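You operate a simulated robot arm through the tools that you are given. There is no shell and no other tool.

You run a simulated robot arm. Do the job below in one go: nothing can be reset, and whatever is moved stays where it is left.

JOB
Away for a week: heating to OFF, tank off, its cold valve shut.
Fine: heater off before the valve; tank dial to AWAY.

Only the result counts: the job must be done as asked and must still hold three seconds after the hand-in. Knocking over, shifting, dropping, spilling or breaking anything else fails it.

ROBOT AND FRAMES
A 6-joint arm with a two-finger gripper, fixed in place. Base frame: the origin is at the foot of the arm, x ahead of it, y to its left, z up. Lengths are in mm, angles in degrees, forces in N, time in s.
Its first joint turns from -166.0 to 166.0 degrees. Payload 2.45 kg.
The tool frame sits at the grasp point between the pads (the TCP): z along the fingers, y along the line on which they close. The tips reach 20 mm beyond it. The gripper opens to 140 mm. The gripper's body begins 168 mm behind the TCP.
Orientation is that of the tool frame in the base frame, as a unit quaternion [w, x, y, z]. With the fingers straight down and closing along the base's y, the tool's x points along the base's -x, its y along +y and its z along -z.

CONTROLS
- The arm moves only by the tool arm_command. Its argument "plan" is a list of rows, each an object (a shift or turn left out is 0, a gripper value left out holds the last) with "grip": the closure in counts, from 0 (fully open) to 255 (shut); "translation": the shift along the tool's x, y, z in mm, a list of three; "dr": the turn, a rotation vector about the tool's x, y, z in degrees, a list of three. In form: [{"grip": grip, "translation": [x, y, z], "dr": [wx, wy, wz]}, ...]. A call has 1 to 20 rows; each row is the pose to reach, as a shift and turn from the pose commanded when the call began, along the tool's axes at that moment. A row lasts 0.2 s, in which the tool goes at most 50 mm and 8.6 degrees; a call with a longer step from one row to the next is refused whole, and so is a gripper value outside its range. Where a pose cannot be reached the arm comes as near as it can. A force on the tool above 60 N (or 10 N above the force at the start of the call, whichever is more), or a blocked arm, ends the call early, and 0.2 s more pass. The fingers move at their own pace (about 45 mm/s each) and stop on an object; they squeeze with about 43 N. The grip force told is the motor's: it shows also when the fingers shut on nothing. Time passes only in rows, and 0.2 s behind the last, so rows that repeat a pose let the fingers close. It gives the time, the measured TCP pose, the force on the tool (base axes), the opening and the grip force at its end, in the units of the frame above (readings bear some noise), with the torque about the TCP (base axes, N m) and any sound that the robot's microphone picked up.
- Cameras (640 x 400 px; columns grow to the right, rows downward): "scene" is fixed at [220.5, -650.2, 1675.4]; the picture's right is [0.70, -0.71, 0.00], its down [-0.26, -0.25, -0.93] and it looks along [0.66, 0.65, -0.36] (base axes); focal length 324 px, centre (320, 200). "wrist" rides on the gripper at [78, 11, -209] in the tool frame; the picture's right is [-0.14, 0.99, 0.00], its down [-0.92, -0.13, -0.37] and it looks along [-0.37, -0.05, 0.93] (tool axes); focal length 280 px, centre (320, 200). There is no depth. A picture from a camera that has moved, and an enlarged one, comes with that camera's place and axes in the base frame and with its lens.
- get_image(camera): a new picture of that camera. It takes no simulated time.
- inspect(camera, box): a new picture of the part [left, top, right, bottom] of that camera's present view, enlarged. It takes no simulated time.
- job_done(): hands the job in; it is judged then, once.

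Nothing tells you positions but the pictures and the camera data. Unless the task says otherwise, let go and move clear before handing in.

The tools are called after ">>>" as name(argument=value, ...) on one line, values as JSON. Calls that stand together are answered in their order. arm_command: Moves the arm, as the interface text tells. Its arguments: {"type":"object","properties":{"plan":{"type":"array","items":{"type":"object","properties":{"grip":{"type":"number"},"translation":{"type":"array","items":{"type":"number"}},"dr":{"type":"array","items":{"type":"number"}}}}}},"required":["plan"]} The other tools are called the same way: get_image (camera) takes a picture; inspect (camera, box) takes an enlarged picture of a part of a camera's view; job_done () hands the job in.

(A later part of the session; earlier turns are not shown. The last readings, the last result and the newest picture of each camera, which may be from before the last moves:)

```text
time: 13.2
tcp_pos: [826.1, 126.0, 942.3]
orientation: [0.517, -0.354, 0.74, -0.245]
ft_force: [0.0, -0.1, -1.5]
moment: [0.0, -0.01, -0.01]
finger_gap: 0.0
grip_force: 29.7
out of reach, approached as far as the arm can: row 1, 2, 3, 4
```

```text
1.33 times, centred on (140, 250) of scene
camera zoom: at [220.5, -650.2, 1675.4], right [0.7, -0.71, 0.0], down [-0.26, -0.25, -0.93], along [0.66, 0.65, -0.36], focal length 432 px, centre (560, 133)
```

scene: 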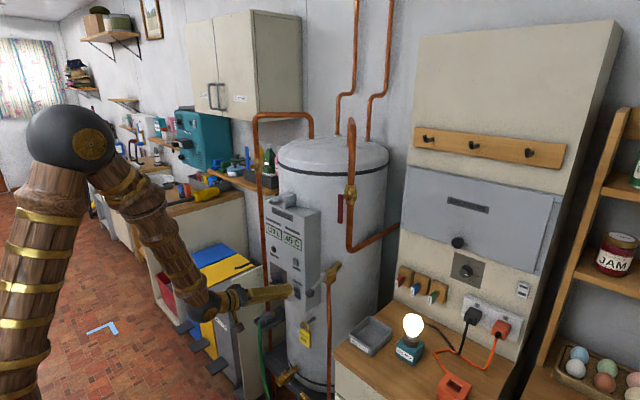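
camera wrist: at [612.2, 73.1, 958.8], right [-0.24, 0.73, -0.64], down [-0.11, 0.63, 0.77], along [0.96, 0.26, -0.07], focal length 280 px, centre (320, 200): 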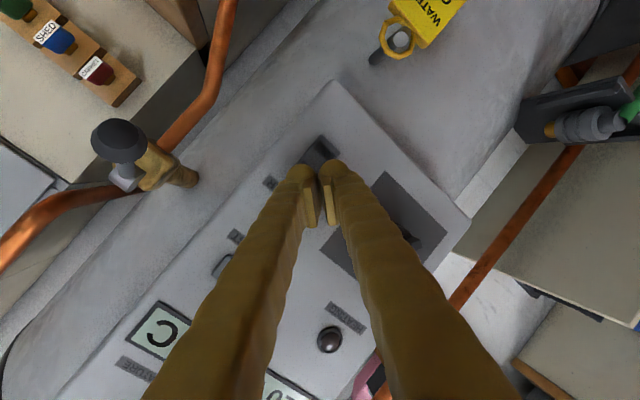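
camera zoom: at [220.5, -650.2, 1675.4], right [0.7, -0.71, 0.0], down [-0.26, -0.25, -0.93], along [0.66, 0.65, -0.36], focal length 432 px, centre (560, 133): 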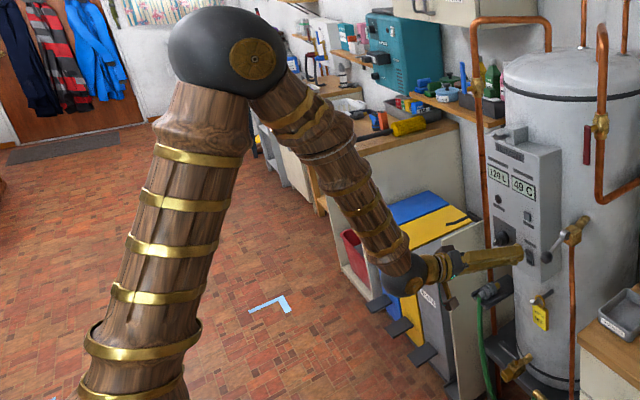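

I think the limit is a forearm-roll joint limit: the tool must keep at least about 15° of yaw relative to the arm's own plane. A yaw of 6° to the right should free it, so I'll apply that and line up on the rocker.

>>> arm_command(plan=[{"translation": [0, 0, 0], "dr": [1.77, 2.18, 1.03], "grip": 255}, {"translation": [0, 0, 0], "dr": [3.54, 4.37, 2.07]}, {"translation": [4, -2.3, 2.8], "dr": [3.54, 4.37, 2.07]}, {"translation": [7.9, -4.6, 5.7], "dr": [3.54, 4.37, 2.07]}, {"translation": [7.9, -4.6, 5.7], "dr": [3.54, 4.37, 2.07]}])

>>> get_image(camera="wrist")

>>> inspect(camera="scene", box=[220, 240, 340, 330])

```text
time: 14.4
tcp_pos: [831.8, 117.3, 939.5]
orientation: [0.507, -0.319, 0.756, -0.265]
ft_force: [-0.8, 0.8, 0.9]
moment: [0.04, 0.01, 0.01]
finger_gap: 0.0
grip_force: 29.1
```

```text
taken
camera wrist: at [612.7, 82.2, 956.6], right [-0.17, 0.75, -0.64], down [-0.06, 0.64, 0.77], along [0.98, 0.17, -0.07], focal length 280 px, centre (320, 200)
```

wrist: 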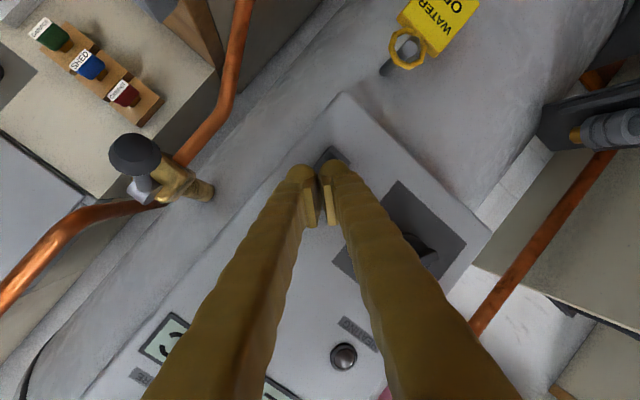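

```text
4.44 times, centred on (280, 285) of scene
camera zoom: at [220.5, -650.2, 1675.4], right [0.7, -0.71, 0.0], down [-0.26, -0.25, -0.93], along [0.66, 0.65, -0.36], focal length 1440 px, centre (498, -178)
```

zoom: 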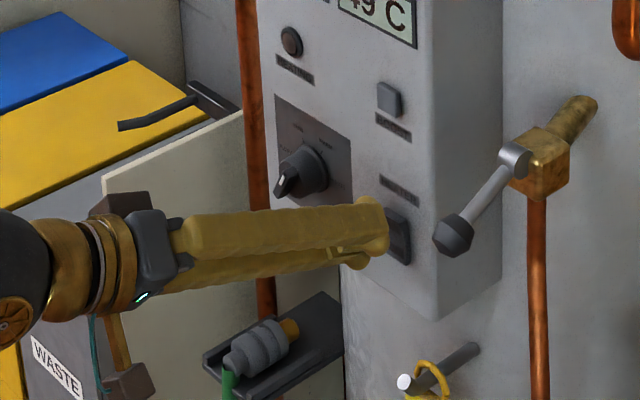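

That fixed it, and the pose was reached exactly. Now I'll push slowly along +x onto the OFF half.

>>> arm_command(plan=[{"translation": [-1.13, -0.86, 3.74], "grip": 255}, {"translation": [-2.26, -1.71, 7.49]}, {"translation": [-3.4, -2.57, 11.2]}, {"translation": [-4.25, -3.2, 14.0]}])

>>> inspect(camera="scene", box=[260, 260, 330, 310])

>>> inspect(camera="wrist", box=[280, 120, 380, 200])

```text
time: 15.4
tcp_pos: [847.4, 117.4, 937.7]
orientation: [0.507, -0.32, 0.755, -0.266]
ft_force: [-0.1, 0.5, 0.3]
moment: [0.03, 0.01, -0.01]
finger_gap: 0.1
grip_force: 29.8
```

```text
8.00 times, centred on (295, 285) of scene
camera zoom: at [220.5, -650.2, 1675.4], right [0.7, -0.71, 0.0], down [-0.26, -0.25, -0.93], along [0.66, 0.65, -0.36], focal length 2592 px, centre (520, -480)
```

zoom: 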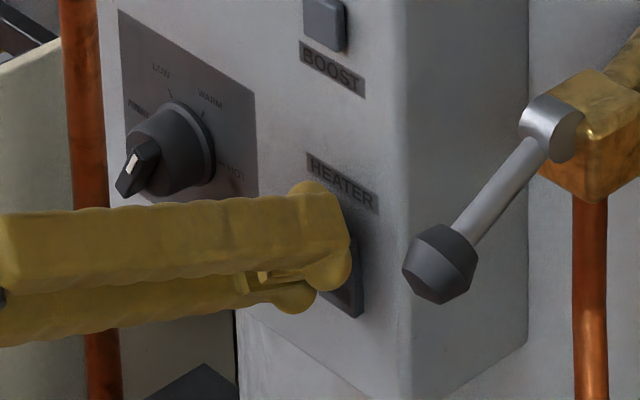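

```text
5.00 times, centred on (330, 160) of wrist
camera zoom: at [627.1, 81.0, 955.9], right [-0.17, 0.75, -0.64], down [-0.06, 0.64, 0.77], along [0.98, 0.17, -0.07], focal length 1402 px, centre (270, 400)
```

zoom: 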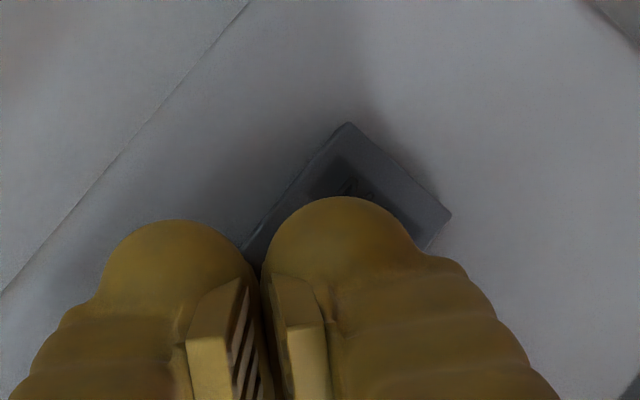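

No contact yet. I'll keep pushing in small steps.

>>> arm_command(plan=[{"translation": [-0.85, -0.64, 2.8], "grip": 255}, {"translation": [-1.7, -1.28, 5.6]}, {"translation": [-1.7, -1.28, 5.6]}])

>>> inspect(camera="scene", box=[260, 260, 330, 310])

```text
time: 16.2
tcp_pos: [853.0, 117.7, 939.1]
orientation: [0.507, -0.321, 0.755, -0.265]
ft_force: [-0.4, -0.7, 0.9]
moment: [-0.01, -0.01, -0.01]
finger_gap: 0.0
grip_force: 29.2
```

```text
8.00 times, centred on (295, 285) of scene
camera zoom: at [220.5, -650.2, 1675.4], right [0.7, -0.71, 0.0], down [-0.26, -0.25, -0.93], along [0.66, 0.65, -0.36], focal length 2592 px, centre (520, -480)
```

zoom: 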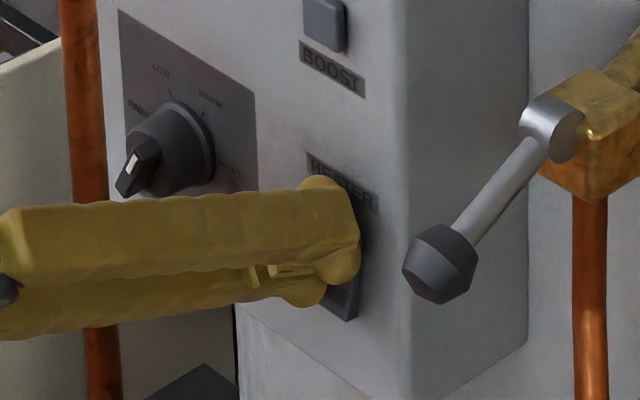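

>>> arm_command(plan=[{"translation": [-0.57, -0.43, 1.87], "grip": 255}, {"translation": [-1.13, -0.86, 3.74]}, {"translation": [-1.13, -0.86, 3.74]}])

>>> inspect(camera="scene", box=[260, 260, 330, 310])

```text
time: 16.8
tcp_pos: [854.2, 115.8, 938.5]
orientation: [0.506, -0.321, 0.756, -0.265]
ft_force: [-27.6, -1.3, 12.9]
moment: [-0.12, -0.21, -0.06]
finger_gap: 6.1
grip_force: 29.2
stopped in row 3: the force on the tool passed its limit at 68 N (the readings are from after the stop); the commanded pose is now the measured one
```

```text
8.00 times, centred on (295, 285) of scene
camera zoom: at [220.5, -650.2, 1675.4], right [0.7, -0.71, 0.0], down [-0.26, -0.25, -0.93], along [0.66, 0.65, -0.36], focal length 2592 px, centre (520, -480)
```

zoom: 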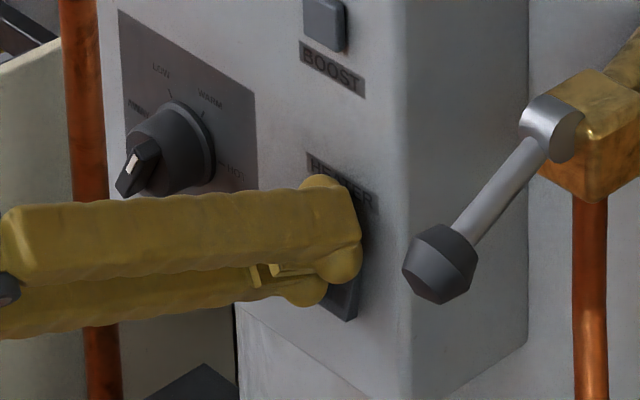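

The force limit tripped, so contact has been made. I'll back off and look at the rocker.

>>> arm_command(plan=[{"translation": [3.5, 2.7, -11.7], "grip": 255}, {"translation": [8.5, 6.4, -28.1]}, {"translation": [8.5, 6.4, -28.1]}])

>>> inspect(camera="scene", box=[260, 260, 330, 310])

>>> inspect(camera="wrist", box=[260, 100, 400, 200])

```text
time: 17.6
tcp_pos: [825.8, 117.0, 937.5]
orientation: [0.506, -0.321, 0.756, -0.265]
ft_force: [0.2, -0.8, -0.4]
moment: [-0.01, -0.01, -0.01]
finger_gap: 0.0
grip_force: 29.3
```

```text
8.00 times, centred on (295, 285) of scene
camera zoom: at [220.5, -650.2, 1675.4], right [0.7, -0.71, 0.0], down [-0.26, -0.25, -0.93], along [0.66, 0.65, -0.36], focal length 2592 px, centre (520, -480)
```

zoom: 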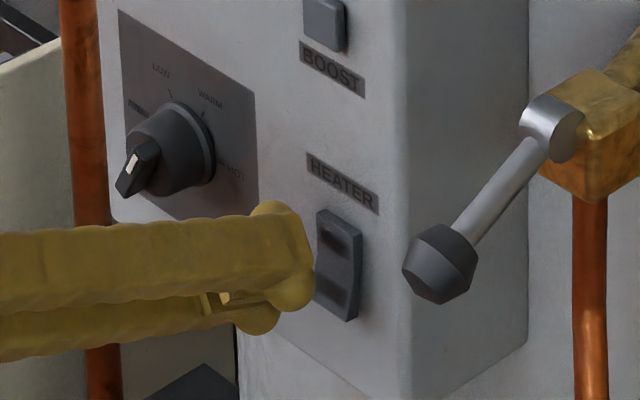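

```text
4.00 times, centred on (330, 150) of wrist
camera zoom: at [605.7, 81.4, 956.6], right [-0.18, 0.75, -0.64], down [-0.06, 0.64, 0.77], along [0.98, 0.17, -0.07], focal length 1122 px, centre (280, 400)
```

zoom: 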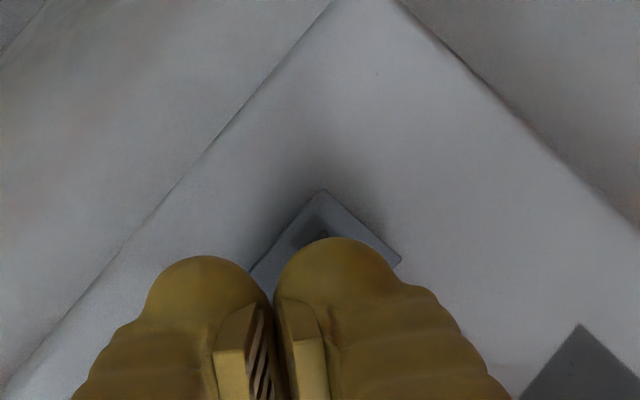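

>>> inspect(camera="scene", box=[290, 275, 318, 303])

>>> inspect(camera="scene", box=[260, 215, 330, 265])

```text
14.29 times, centred on (304, 289) of scene
camera zoom: at [220.5, -650.2, 1675.4], right [0.7, -0.71, 0.0], down [-0.26, -0.25, -0.93], along [0.66, 0.65, -0.36], focal length 4629 px, centre (549, -1071)
```

zoom: 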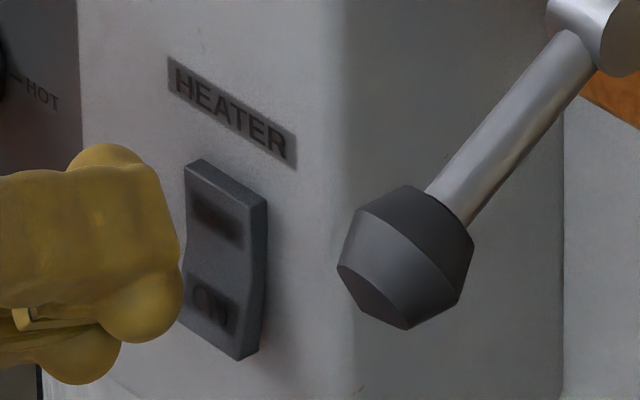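

```text
8.00 times, centred on (295, 240) of scene
camera zoom: at [220.5, -650.2, 1675.4], right [0.7, -0.71, 0.0], down [-0.26, -0.25, -0.93], along [0.66, 0.65, -0.36], focal length 2592 px, centre (520, -120)
```

zoom: 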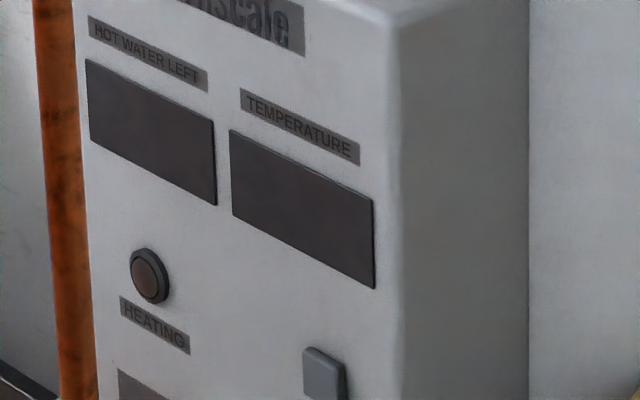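

The panel displays went dark and the rocker now sits pressed at OFF, so the tank heater is off. Next is the tank dial: I'll retract, level the tool, and roll so the fingers will straddle the dial's bar.

>>> arm_command(plan=[{"translation": [7.3, 5.6, -24.1], "dr": [-0.1, -2.3, 7.9], "grip": 255}, {"translation": [-1.8, 14.5, -24.8], "dr": [-0.2, -4.5, 15.8]}, {"translation": [-11, 23.5, -25.5], "dr": [-0.3, -6.8, 23.7]}, {"translation": [-20.1, 32.5, -26.1], "dr": [-0.4, -9.0, 31.6]}, {"translation": [-29.2, 41.4, -26.8], "dr": [-0.5, -11.3, 39.5]}, {"translation": [-38.4, 50.4, -27.5], "dr": [-0.6, -13.6, 47.3]}, {"translation": [-47.5, 59.3, -28.2], "dr": [-0.7, -15.8, 55.2]}, {"translation": [-56.6, 68.3, -28.8], "dr": [-0.8, -18.1, 63.1]}, {"translation": [-65.8, 77.2, -29.5], "dr": [-0.9, -20.3, 71.0]}, {"translation": [-74.9, 86.2, -30.2], "dr": [-0.94, -22.6, 78.9]}, {"translation": [-74.9, 86.2, -30.2], "dr": [-0.94, -22.6, 78.9]}])

>>> get_image(camera="wrist")

>>> get_image(camera="scene")

```text
time: 20.0
tcp_pos: [839.8, 302.4, 1078.5]
orientation: [0.654, 0.14, 0.742, 0.046]
ft_force: [0.8, 0.1, -2.6]
moment: [-0.05, -0.32, -0.05]
finger_gap: 0.0
grip_force: 29.5
out of reach, approached as far as the arm can: row 6, 7, 8, 9, 10, 11
```

```text
taken
camera wrist: at [628.4, 357.7, 1035.6], right [0.16, 0.91, 0.38], down [-0.28, -0.32, 0.9], along [0.95, -0.25, 0.21], focal length 280 px, centre (320, 200)
```

wrist: 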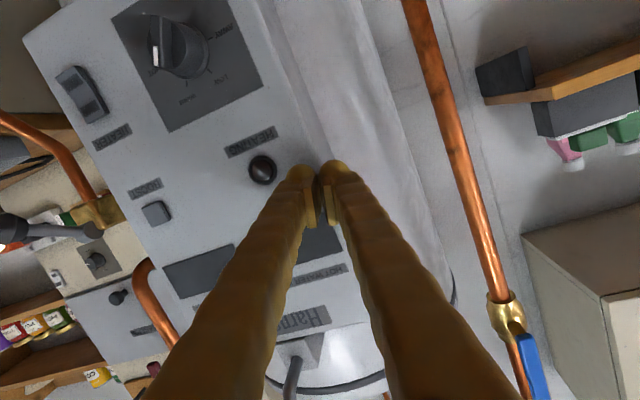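

```text
taken
```

scene: 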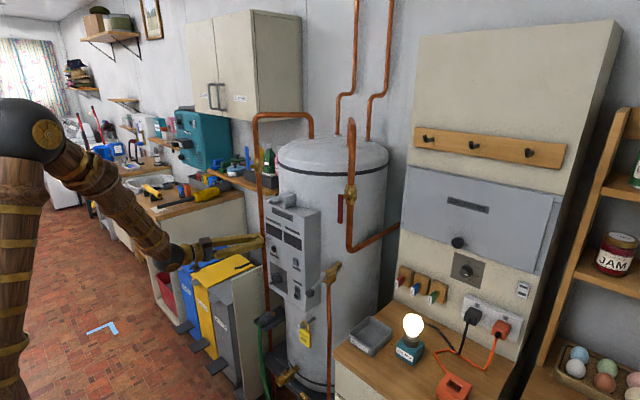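

The roll limit really is at about -5°, and hitting it pushed the arm off course to (840, 302, 1078). I'll check nothing is being touched before moving on.

>>> inspect(camera="scene", box=[150, 190, 330, 310])

>>> inspect(camera="wrist", box=[240, 130, 420, 260])

```text
3.33 times, centred on (240, 250) of scene
camera zoom: at [220.5, -650.2, 1675.4], right [0.7, -0.71, 0.0], down [-0.26, -0.25, -0.93], along [0.66, 0.65, -0.36], focal length 1080 px, centre (587, 33)
```

zoom: 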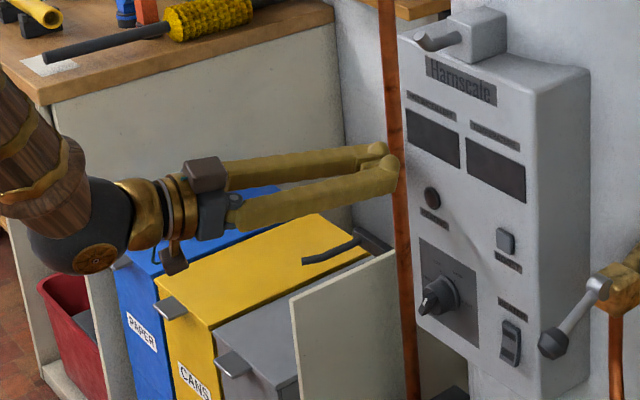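

```text
3.08 times, centred on (330, 195) of wrist
camera zoom: at [628.4, 357.7, 1035.6], right [0.16, 0.91, 0.38], down [-0.28, -0.32, 0.9], along [0.95, -0.25, 0.21], focal length 863 px, centre (289, 215)
```

zoom: 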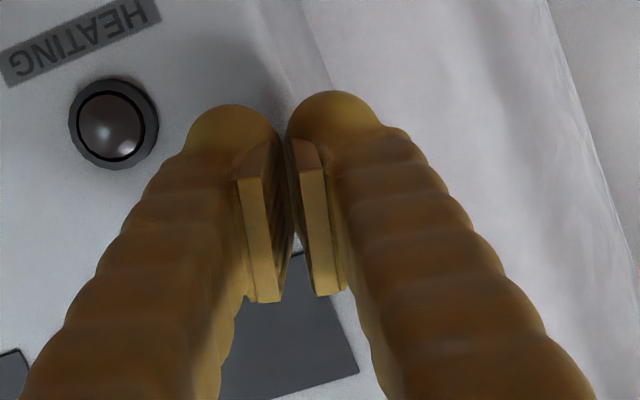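

Nothing is touching. The free roll direction is negative, so I'll take the dial at roll -150°, which grips the same bar line with the camera on top. I'll get there in two stages, starting with a retract.

>>> arm_command(plan=[{"translation": [4.2, -5.9, -39.3], "dr": [-0.2, -1.0, -7.7], "grip": 255}, {"translation": [14.6, -15.9, -36.7], "dr": [-0.4, -2.0, -15.4]}, {"translation": [25, -25.8, -34], "dr": [-0.65, -3.1, -23.2]}, {"translation": [35.5, -35.8, -31.4], "dr": [-0.9, -4.1, -30.9]}, {"translation": [45.9, -45.7, -28.8], "dr": [-1.1, -5.1, -38.6]}, {"translation": [56.3, -55.7, -26.2], "dr": [-1.3, -6.1, -46.3]}, {"translation": [66.7, -65.7, -23.5], "dr": [-1.5, -7.1, -54]}, {"translation": [77.1, -75.6, -20.9], "dr": [-1.75, -8.1, -61.7]}, {"translation": [87.6, -85.6, -18.3], "dr": [-2, -9.2, -69.5]}, {"translation": [98, -95.5, -15.6], "dr": [-2.2, -10.2, -77.2]}, {"translation": [108.4, -105.5, -13], "dr": [-2.4, -11.2, -84.9]}, {"translation": [108.4, -105.5, -13], "dr": [-2.4, -11.2, -84.9]}])

>>> get_image(camera="wrist")

>>> get_image(camera="scene")

```text
time: 22.6
tcp_pos: [802.4, 227.8, 953.7]
orientation: [0.579, -0.406, 0.578, -0.407]
ft_force: [-0.4, 0.5, -0.4]
moment: [-0.04, 0.0, 0.02]
finger_gap: 0.0
grip_force: 29.5
```

```text
taken
camera wrist: at [593.1, 157.5, 916.6], right [0.0, 0.47, -0.88], down [-0.37, 0.82, 0.43], along [0.93, 0.33, 0.17], focal length 280 px, centre (320, 200)
```

wrist: 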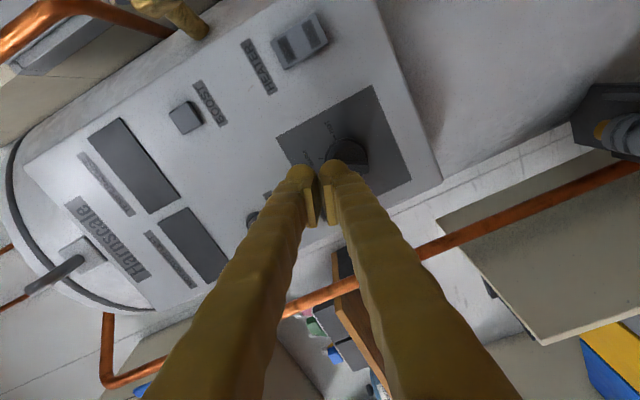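

```text
taken
```

scene: 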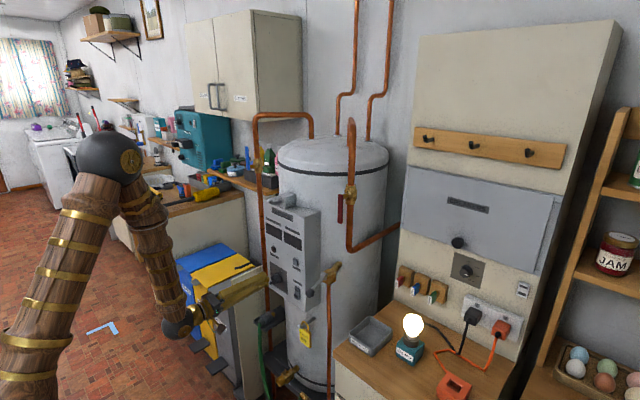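

All rows were reached exactly. I'll roll on to -150° and open the fingers to about 65 mm.

>>> arm_command(plan=[{"dr": [0, 0, -8], "grip": 255}, {"dr": [0, 0, -16]}, {"dr": [0, 0, -24], "grip": 135}, {"dr": [0, 0, -32]}, {"dr": [0, 0, -40]}, {"dr": [0, 0, -48]}, {"dr": [0, 0, -56]}, {"dr": [0, 0, -64]}, {"dr": [0, 0, -72]}, {"dr": [0, 0, -80]}, {"dr": [0, 0, -80]}])

>>> get_image(camera="wrist")

>>> inspect(camera="scene", box=[190, 240, 330, 330])

```text
time: 25.0
tcp_pos: [802.7, 227.9, 953.5]
orientation: [-0.182, 0.683, -0.183, 0.683]
ft_force: [-0.4, -0.8, -0.1]
moment: [0.01, -0.01, 0.01]
finger_gap: 65.4
grip_force: 0.1
```

```text
taken
camera wrist: at [593.0, 179.1, 1015.9], right [0.0, -0.79, -0.61], down [-0.37, 0.57, -0.73], along [0.93, 0.23, -0.29], focal length 280 px, centre (320, 200)
```

wrist: 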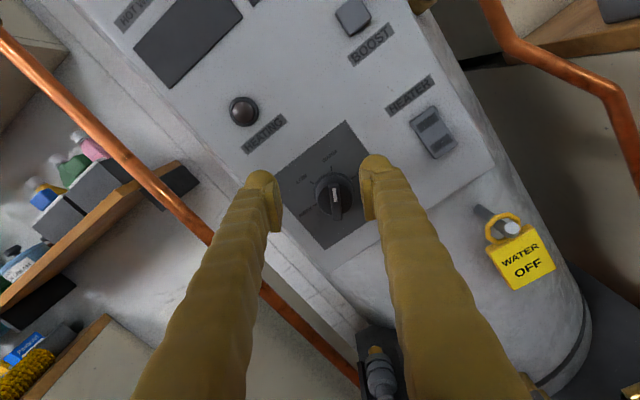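

```text
4.44 times, centred on (260, 285) of scene
camera zoom: at [220.5, -650.2, 1675.4], right [0.7, -0.71, 0.0], down [-0.26, -0.25, -0.93], along [0.66, 0.65, -0.36], focal length 1440 px, centre (587, -178)
```

zoom: 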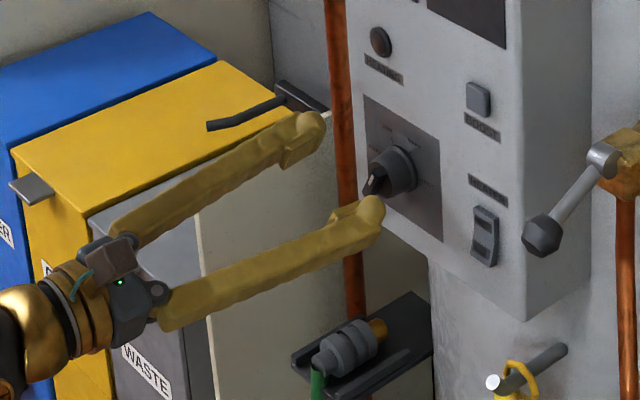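

>>> inspect(camera="wrist", box=[270, 120, 390, 250])

>>> inspect(camera="scene", box=[266, 255, 306, 295])

```text
3.08 times, centred on (330, 185) of wrist
camera zoom: at [593.0, 179.1, 1015.9], right [0.0, -0.79, -0.61], down [-0.37, 0.57, -0.73], along [0.93, 0.23, -0.29], focal length 863 px, centre (289, 246)
```

zoom: 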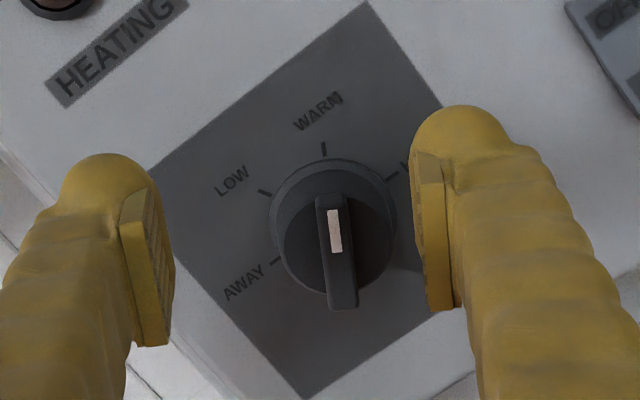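

```text
10.00 times, centred on (286, 275) of scene
camera zoom: at [220.5, -650.2, 1675.4], right [0.7, -0.71, 0.0], down [-0.26, -0.25, -0.93], along [0.66, 0.65, -0.36], focal length 3240 px, centre (660, -550)
```

zoom: 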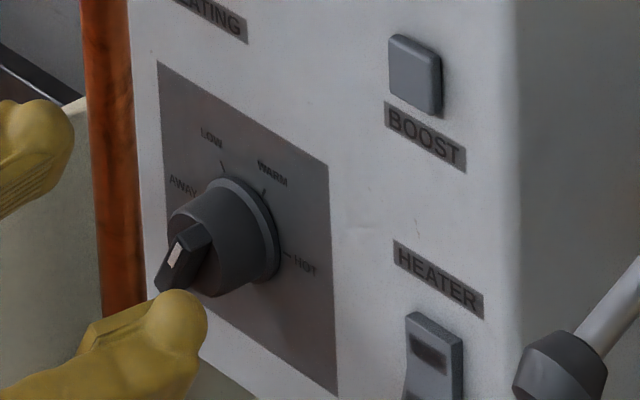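

The fingers are parallel to the bar. The dial axis comes out at about y = 231.4, z = 923.6, with the bar front near x = 848. I'll centre on it at standoff and check.

>>> arm_command(plan=[{"translation": [-13.8, 6, 0], "grip": 135}, {"translation": [-27.6, 11.9, 0]}, {"translation": [-27.6, 11.9, 10]}, {"translation": [-27.6, 11.9, 10]}])

>>> get_image(camera="wrist")

>>> inspect(camera="scene", box=[230, 240, 330, 310])

```text
time: 26.0
tcp_pos: [812.1, 231.6, 923.3]
orientation: [-0.183, 0.683, -0.184, 0.683]
ft_force: [0.6, -0.8, 0.2]
moment: [0.02, -0.01, 0.03]
finger_gap: 66.2
grip_force: 0.0
```

```text
taken
camera wrist: at [603.1, 183.9, 986.5], right [0.0, -0.79, -0.61], down [-0.37, 0.57, -0.73], along [0.93, 0.23, -0.29], focal length 280 px, centre (320, 200)
```

wrist: 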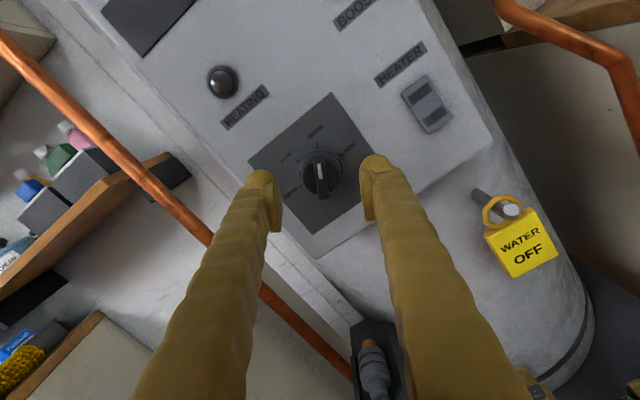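

```text
5.71 times, centred on (280, 275) of scene
camera zoom: at [220.5, -650.2, 1675.4], right [0.7, -0.71, 0.0], down [-0.26, -0.25, -0.93], along [0.66, 0.65, -0.36], focal length 1852 px, centre (549, -229)
```

zoom: 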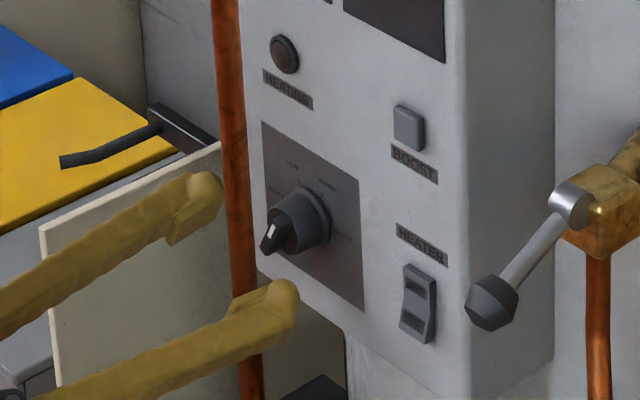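

>>> inspect(camera="wrist", box=[260, 120, 380, 220])

```text
4.00 times, centred on (320, 170) of wrist
camera zoom: at [603.1, 183.9, 986.5], right [0.0, -0.79, -0.61], down [-0.37, 0.57, -0.73], along [0.93, 0.23, -0.29], focal length 1122 px, centre (320, 320)
```

zoom: 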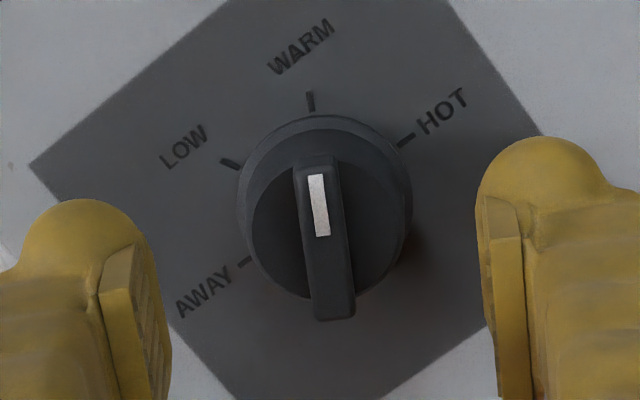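

Both views agree on the axis, and the bar lines up with the fingers within 2°. I'll advance over the bar.

>>> arm_command(plan=[{"translation": [0, 0, 10], "grip": 135}, {"translation": [0, 0, 20]}, {"translation": [0, 0, 25]}, {"translation": [0, 0, 25]}])

>>> inspect(camera="wrist", box=[260, 120, 380, 220])

>>> inspect(camera="scene", box=[250, 250, 310, 300])

```text
time: 27.0
tcp_pos: [836.9, 230.7, 924.0]
orientation: [-0.182, 0.683, -0.184, 0.683]
ft_force: [0.5, 0.3, -0.9]
moment: [-0.03, 0.01, -0.01]
finger_gap: 65.9
grip_force: 0.1
```

```text
4.00 times, centred on (320, 170) of wrist
camera zoom: at [627.7, 183.1, 986.0], right [0.0, -0.79, -0.61], down [-0.37, 0.57, -0.73], along [0.93, 0.23, -0.29], focal length 1122 px, centre (320, 320)
```

zoom: 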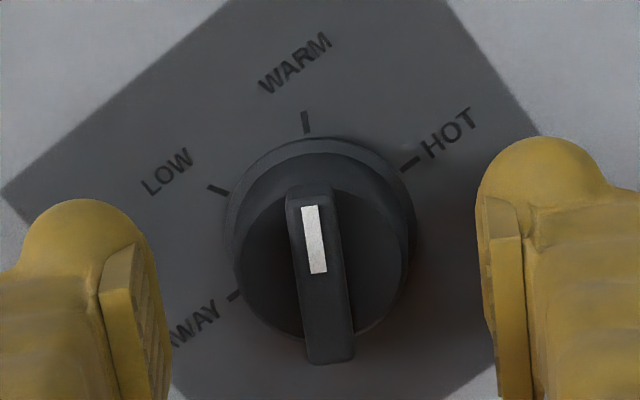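

```text
8.00 times, centred on (280, 275) of scene
camera zoom: at [220.5, -650.2, 1675.4], right [0.7, -0.71, 0.0], down [-0.26, -0.25, -0.93], along [0.66, 0.65, -0.36], focal length 2592 px, centre (640, -400)
```

zoom: 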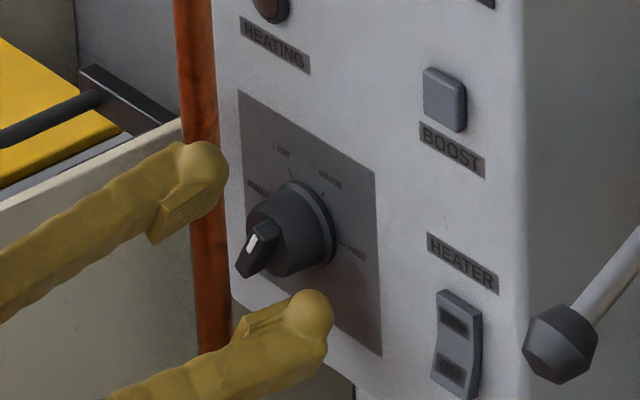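

I'm over the bar with no contact force. I'll close the fingers on it.

>>> arm_command(plan=[{"grip": 255}, {"grip": 255}, {"grip": 255}, {"grip": 255}, {"grip": 255}, {"grip": 255}])

>>> inspect(camera="wrist", box=[260, 120, 380, 220])

>>> inspect(camera="scene", box=[250, 250, 310, 300])

```text
time: 27.9
tcp_pos: [833.7, 231.3, 922.9]
orientation: [-0.183, 0.684, -0.181, 0.682]
ft_force: [-23.4, 1.3, 2.8]
moment: [-0.03, 0.08, 0.05]
finger_gap: 9.6
grip_force: 19.9
stopped in row 4: the force on the tool passed its limit at 66 N (the readings are from after the stop); the commanded pose is now the measured one
```

```text
4.00 times, centred on (320, 170) of wrist
camera zoom: at [625.3, 183.0, 985.6], right [0.0, -0.79, -0.61], down [-0.37, 0.57, -0.73], along [0.93, 0.23, -0.29], focal length 1122 px, centre (320, 320)
```

zoom: 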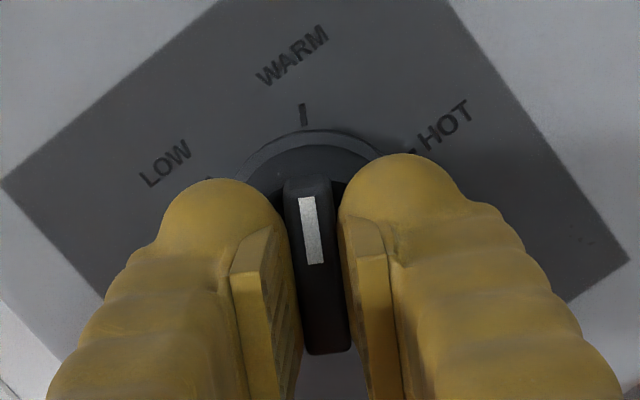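

```text
8.00 times, centred on (280, 275) of scene
camera zoom: at [220.5, -650.2, 1675.4], right [0.7, -0.71, 0.0], down [-0.26, -0.25, -0.93], along [0.66, 0.65, -0.36], focal length 2592 px, centre (640, -400)
```

zoom: 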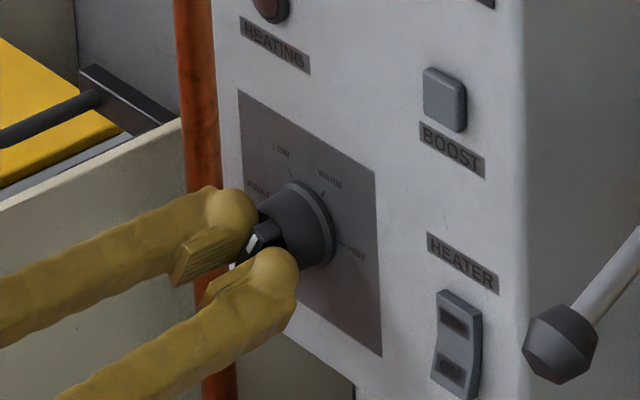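

The fingers are on the bar with a 9.6 mm gap, pressing slightly on the knob face. I'll ease back 2 mm and let the grip settle.

>>> arm_command(plan=[{"translation": [0, 0, -1.5], "grip": 255}, {"translation": [0, 0, -2]}, {"translation": [0, 0, -2]}, {"translation": [0, 0, -2]}])

>>> inspect(camera="wrist", box=[260, 120, 380, 220])

```text
time: 28.9
tcp_pos: [834.1, 230.2, 922.1]
orientation: [-0.183, 0.683, -0.183, 0.683]
ft_force: [33.9, 7.5, 4.8]
moment: [0.0, -0.08, 0.02]
finger_gap: 9.2
grip_force: 36.3
```

```text
4.00 times, centred on (320, 170) of wrist
camera zoom: at [624.2, 183.0, 985.2], right [0.0, -0.79, -0.61], down [-0.37, 0.57, -0.73], along [0.93, 0.23, -0.29], focal length 1122 px, centre (320, 320)
```

zoom: 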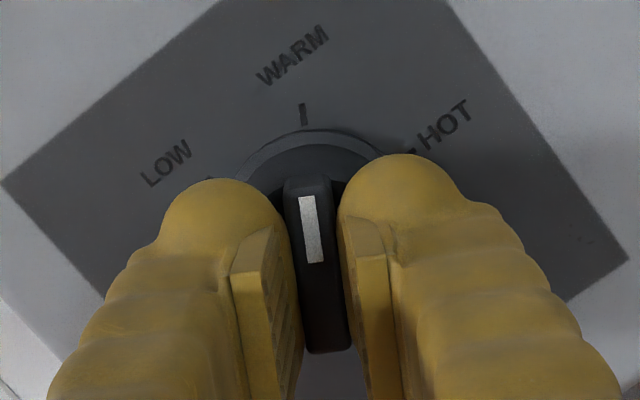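

I'll relieve the axial pull, centre slightly, and turn the first 16° counter-clockwise as a check.

>>> arm_command(plan=[{"translation": [0.5, -1.1, 1.3], "grip": 255}, {"translation": [0.5, -1.1, 1.3]}, {"translation": [0.5, -1.1, 1.3], "dr": [0, 0, -6]}, {"translation": [0.5, -1.1, 1.3], "dr": [0, 0, -12]}, {"translation": [0.5, -1.1, 1.3], "dr": [0, 0, -18]}, {"translation": [0.5, -1.1, 1.3], "dr": [0, 0, -18]}])

>>> inspect(camera="wrist", box=[260, 120, 380, 220])

```text
time: 30.4
tcp_pos: [833.5, 230.4, 922.3]
orientation: [-0.073, 0.705, -0.075, 0.702]
ft_force: [5.6, -30.2, -20.8]
moment: [0.11, 0.21, -0.31]
finger_gap: 9.0
grip_force: 36.5
```

```text
4.00 times, centred on (320, 170) of wrist
camera zoom: at [624.3, 204.6, 997.7], right [0.0, -0.94, -0.34], down [-0.37, 0.31, -0.87], along [0.93, 0.12, -0.35], focal length 1122 px, centre (320, 320)
```

zoom: 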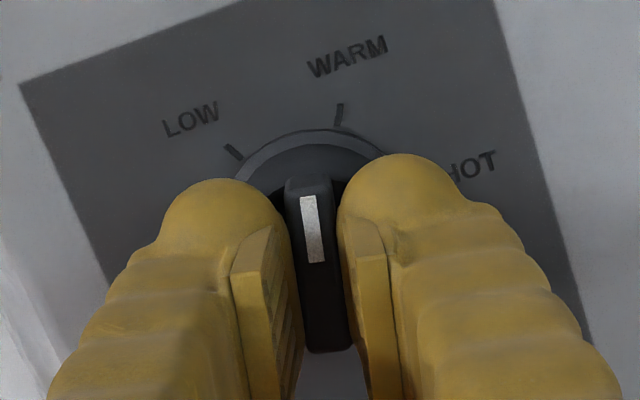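

The dial follows the gripper, with some side load from my centring. I'll correct that and turn another 51°.

>>> arm_command(plan=[{"translation": [-0.7, 1.6, 0], "grip": 255}, {"translation": [-0.7, 1.6, 0], "dr": [0, 0, -8.5]}, {"translation": [-0.7, 1.6, 0], "dr": [0, 0, -17]}, {"translation": [-0.7, 1.6, 0], "dr": [0, 0, -25.5]}, {"translation": [-0.7, 1.6, 0], "dr": [0, 0, -34]}, {"translation": [-0.7, 1.6, 0], "dr": [0, 0, -42.5]}, {"translation": [-0.7, 1.6, 0], "dr": [0, 0, -51]}, {"translation": [-0.7, 1.6, 0], "dr": [0, 0, -51]}])

>>> inspect(camera="wrist", box=[260, 120, 380, 220])

```text
time: 32.1
tcp_pos: [833.5, 228.4, 923.4]
orientation: [0.237, 0.667, 0.237, 0.666]
ft_force: [-24.5, -47.6, 8.0]
moment: [0.12, -0.04, -0.53]
finger_gap: 9.2
grip_force: 36.6
```

```text
4.00 times, centred on (320, 170) of wrist
camera zoom: at [624.8, 270.3, 990.9], right [0.0, -0.86, 0.52], down [-0.37, -0.48, -0.79], along [0.93, -0.19, -0.32], focal length 1122 px, centre (320, 320)
```

zoom: 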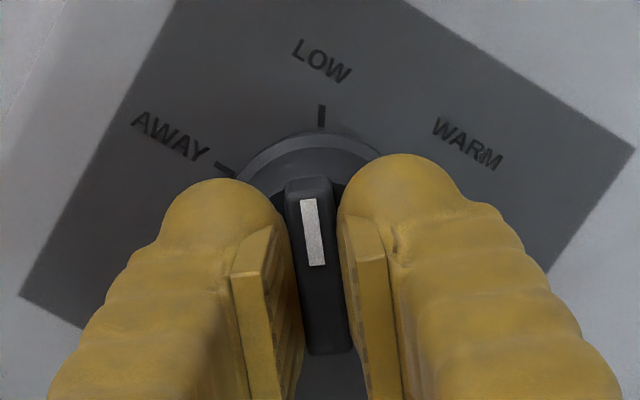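

It is past LOW now. I'll relieve the side load first, then turn the remaining 51° to AWAY.

>>> arm_command(plan=[{"translation": [-0.5, 0.9, -0.5], "grip": 255}, {"translation": [-1.03, 1.74, -1]}, {"translation": [-1.03, 1.74, -1]}])

```text
time: 33.0
tcp_pos: [834.6, 228.5, 923.9]
orientation: [0.235, 0.666, 0.237, 0.667]
ft_force: [26.1, -17.8, 2.6]
moment: [0.03, 0.02, -0.23]
finger_gap: 9.3
grip_force: 37.2
```

>>> arm_command(plan=[{"translation": [-0.75, 0.93, 0.5], "grip": 255}, {"translation": [-0.75, 0.93, 0.5], "dr": [0, 0, -8.5]}, {"translation": [-0.75, 0.93, 0.5], "dr": [0, 0, -17]}, {"translation": [-0.75, 0.93, 0.5], "dr": [0, 0, -25.5]}, {"translation": [-0.75, 0.93, 0.5], "dr": [0, 0, -34]}, {"translation": [-0.75, 0.93, 0.5], "dr": [0, 0, -42.5]}, {"translation": [-0.75, 0.93, 0.5], "dr": [0, 0, -50]}, {"translation": [-0.75, 0.93, 0.5], "dr": [0, 0, -50]}])

>>> inspect(camera="wrist", box=[260, 120, 380, 220])

>>> inspect(camera="scene", box=[250, 250, 310, 300])

```text
time: 34.8
tcp_pos: [833.5, 228.2, 925.3]
orientation: [0.496, 0.503, 0.496, 0.505]
ft_force: [-23.8, 22.6, 49.5]
moment: [0.1, -0.55, 0.32]
finger_gap: 9.3
grip_force: 36.9
```

```text
4.00 times, centred on (320, 170) of wrist
camera zoom: at [624.6, 305.8, 936.6], right [0.0, -0.15, 0.99], down [-0.37, -0.92, -0.14], along [0.93, -0.36, -0.06], focal length 1122 px, centre (320, 320)
```

zoom: 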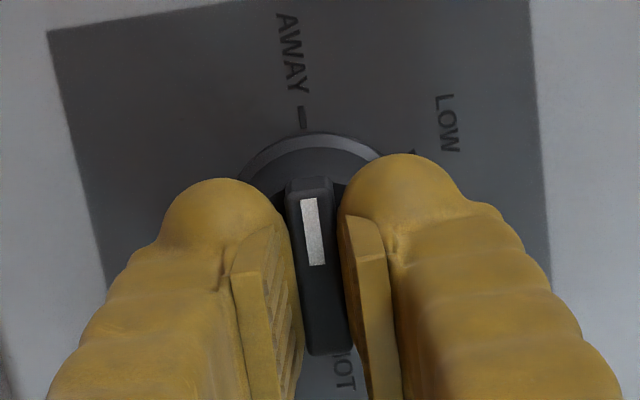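

```text
8.00 times, centred on (280, 275) of scene
camera zoom: at [220.5, -650.2, 1675.4], right [0.7, -0.71, 0.0], down [-0.26, -0.25, -0.93], along [0.66, 0.65, -0.36], focal length 2592 px, centre (640, -400)
```

zoom: 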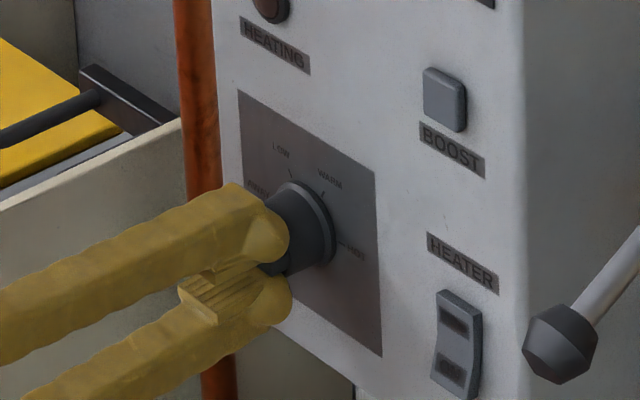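

The mark now lines up with AWAY the same way it did with WARM at the start. I'll relieve the side load, open the fingers and back away.

>>> arm_command(plan=[{"translation": [0.8, 1.6, -0.2], "grip": 255}, {"translation": [1.5, 3.2, -0.4]}, {"translation": [1.5, 3.2, -0.4]}])

>>> inspect(camera="wrist", box=[260, 120, 380, 220])

```text
time: 35.5
tcp_pos: [833.5, 226.0, 924.3]
orientation: [0.495, 0.505, 0.497, 0.502]
ft_force: [24.9, 5.4, 4.7]
moment: [0.0, -0.04, 0.03]
finger_gap: 9.2
grip_force: 36.7
```

```text
4.00 times, centred on (320, 170) of wrist
camera zoom: at [624.9, 306.3, 938.1], right [0.0, -0.15, 0.99], down [-0.37, -0.92, -0.14], along [0.93, -0.37, -0.06], focal length 1122 px, centre (320, 320)
```

zoom: 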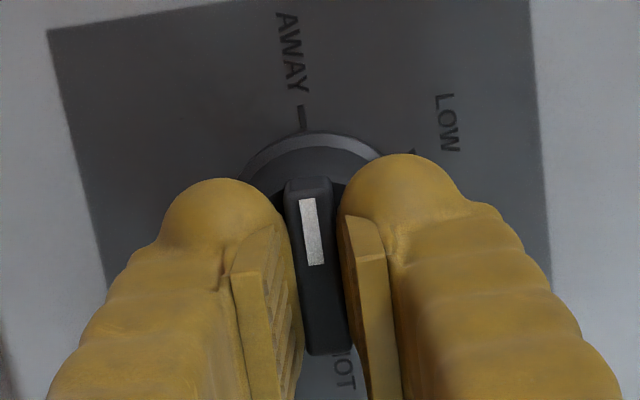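

>>> arm_command(plan=[{"translation": [0, 0, 0.3], "grip": 140}, {"translation": [0, 0, 0]}, {"translation": [0, 0, 0]}, {"translation": [0, 0, 0]}, {"translation": [0, 0, -20]}, {"translation": [0, 0, -30]}, {"translation": [0, 0, -30]}])

>>> get_image(camera="wrist")

>>> inspect(camera="scene", box=[250, 250, 310, 300])

>>> inspect(camera="wrist", box=[260, 120, 380, 220])

```text
time: 37.1
tcp_pos: [803.9, 228.2, 926.1]
orientation: [0.495, 0.505, 0.496, 0.504]
ft_force: [0.3, -0.3, 0.5]
moment: [0.0, 0.02, 0.02]
finger_gap: 63.2
grip_force: 0.0
```

```text
taken
camera wrist: at [593.5, 306.6, 939.6], right [0.0, -0.15, 0.99], down [-0.37, -0.92, -0.14], along [0.93, -0.36, -0.06], focal length 280 px, centre (320, 200)
```

wrist: 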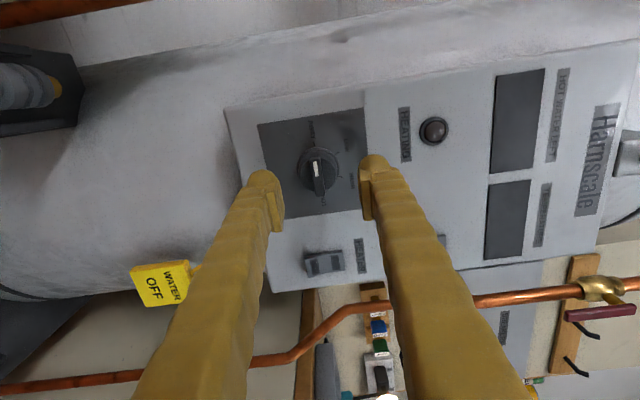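

```text
8.00 times, centred on (280, 275) of scene
camera zoom: at [220.5, -650.2, 1675.4], right [0.7, -0.71, 0.0], down [-0.26, -0.25, -0.93], along [0.66, 0.65, -0.36], focal length 2592 px, centre (640, -400)
```

zoom: 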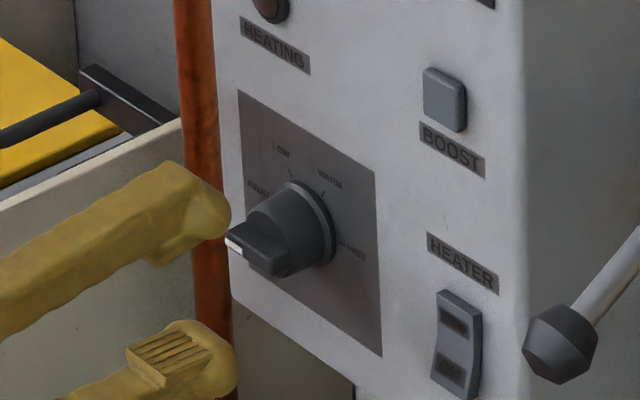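

```text
4.00 times, centred on (320, 170) of wrist
camera zoom: at [593.5, 306.6, 939.6], right [0.0, -0.15, 0.99], down [-0.37, -0.92, -0.14], along [0.93, -0.36, -0.06], focal length 1122 px, centre (320, 320)
```

zoom: 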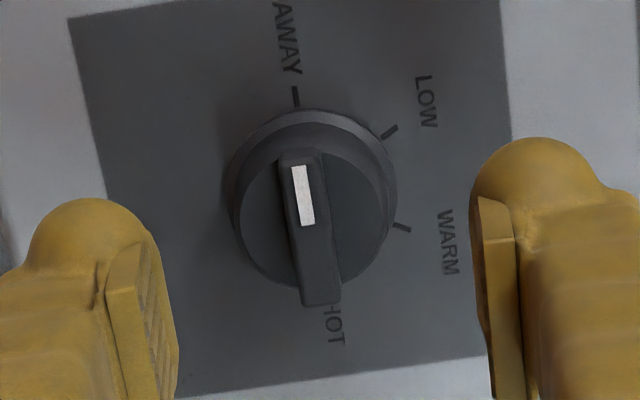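

The tank dial is on AWAY and the heater is off. Next is the cold valve: I'll swing up and left to a standoff in front of the blue lever at about (908, 434, 1392), rolling so the fingers close along y.

>>> arm_command(plan=[{"translation": [17.8, 38.5, -9], "dr": [0, 0, 7.4], "grip": 140}, {"translation": [35.7, 77, -9], "dr": [0, 0, 14.8]}, {"translation": [53.5, 115.6, -9], "dr": [0, 0, 22.2]}, {"translation": [71.4, 154.1, -9], "dr": [0, 0, 29.7]}, {"translation": [89.2, 192.6, -9], "dr": [0, 0, 37.1]}, {"translation": [107, 231.1, -9], "dr": [0, 0, 44.5]}, {"translation": [124.9, 269.7, -9], "dr": [0, 0, 51.9]}, {"translation": [142.7, 308.2, -9], "dr": [0, 0, 59.3]}, {"translation": [160.6, 346.7, -9], "dr": [0, 0, 66.7]}, {"translation": [178.4, 385.2, -9], "dr": [0, 0, 74.2]}, {"translation": [196.3, 423.8, -9], "dr": [0, 0, 81.6]}, {"translation": [214.1, 462.3, -9], "dr": [0, 0, 89]}, {"translation": [214.1, 462.3, -9], "dr": [0, 0, 89]}])

>>> get_image(camera="wrist")

>>> get_image(camera="scene")

```text
time: 40.0
tcp_pos: [796.5, 436.7, 1391.8]
orientation: [-0.001, 0.708, 0.001, 0.706]
ft_force: [0.1, 0.8, 0.2]
moment: [-0.04, -0.03, -0.01]
finger_gap: 63.4
grip_force: 0.2
```

```text
taken
camera wrist: at [586.1, 425.2, 1469.5], right [0.0, -0.99, -0.14], down [-0.37, 0.13, -0.92], along [0.93, 0.05, -0.37], focal length 280 px, centre (320, 200)
```

wrist: 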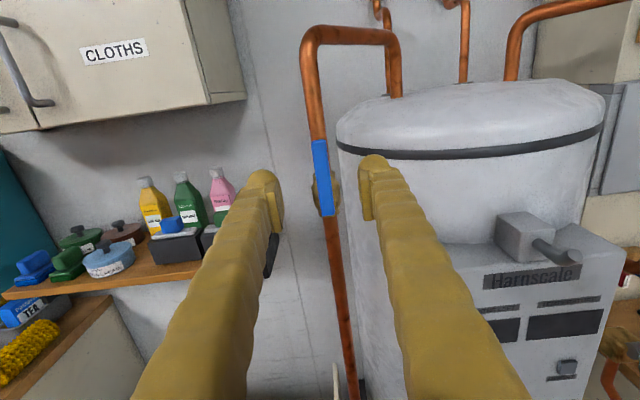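

```text
taken
```

scene: 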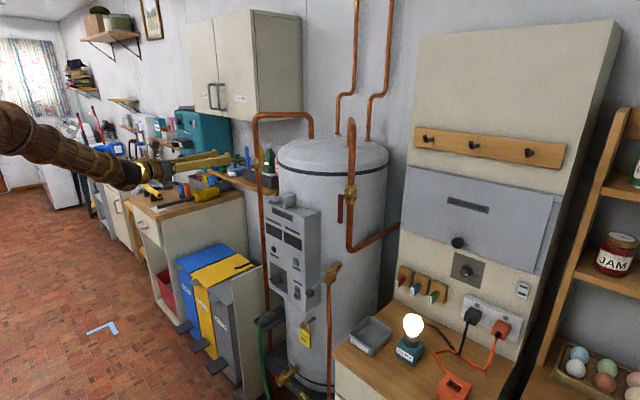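

>>> inspect(camera="wrist", box=[280, 120, 380, 230])

```text
3.64 times, centred on (330, 175) of wrist
camera zoom: at [586.1, 425.2, 1469.5], right [0.0, -0.99, -0.14], down [-0.37, 0.13, -0.92], along [0.93, 0.05, -0.37], focal length 1020 px, centre (284, 291)
```

zoom: 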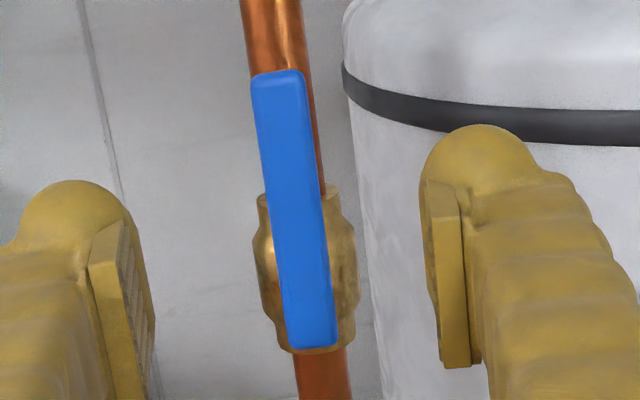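

The lever spans z 1320 to 1414 at y of about 435.5 and x of about 909, with its pivot near (436, 1330). I'll advance so the fingers straddle its upper part and then close gently.

>>> arm_command(plan=[{"translation": [-0.4, 0.7, 40], "grip": 140}, {"translation": [-0.8, 1.4, 80]}, {"translation": [-0.8, 1.4, 100]}, {"translation": [-0.8, 1.4, 106]}, {"translation": [-0.8, 1.4, 106]}])

>>> get_image(camera="wrist")

>>> inspect(camera="scene", box=[200, 110, 320, 200])

```text
time: 41.1
tcp_pos: [901.0, 433.8, 1390.0]
orientation: [0.0, 0.707, 0.0, 0.707]
ft_force: [-0.6, 0.2, -0.2]
moment: [-0.03, -0.01, -0.02]
finger_gap: 63.0
grip_force: 0.2
```

```text
taken
camera wrist: at [692.0, 423.1, 1469.3], right [0.0, -0.99, -0.14], down [-0.37, 0.13, -0.92], along [0.93, 0.05, -0.37], focal length 280 px, centre (320, 200)
```

wrist: 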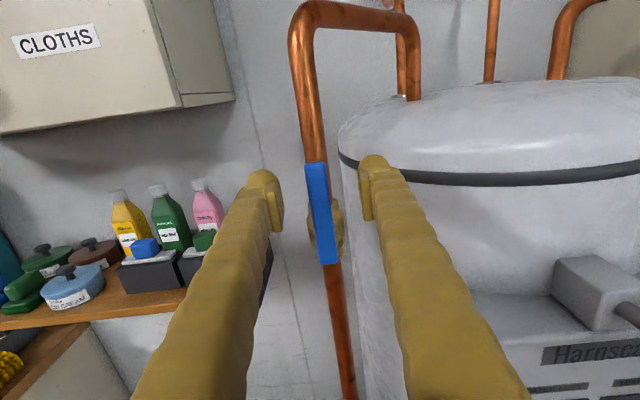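

```text
4.44 times, centred on (260, 155) of scene
camera zoom: at [220.5, -650.2, 1675.4], right [0.7, -0.71, 0.0], down [-0.26, -0.25, -0.93], along [0.66, 0.65, -0.36], focal length 1440 px, centre (587, 400)
```

zoom: 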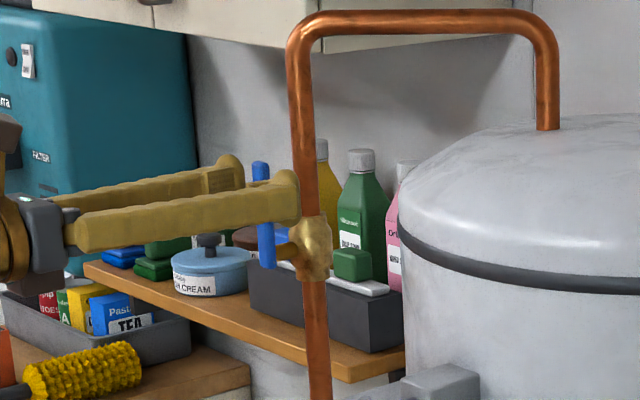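

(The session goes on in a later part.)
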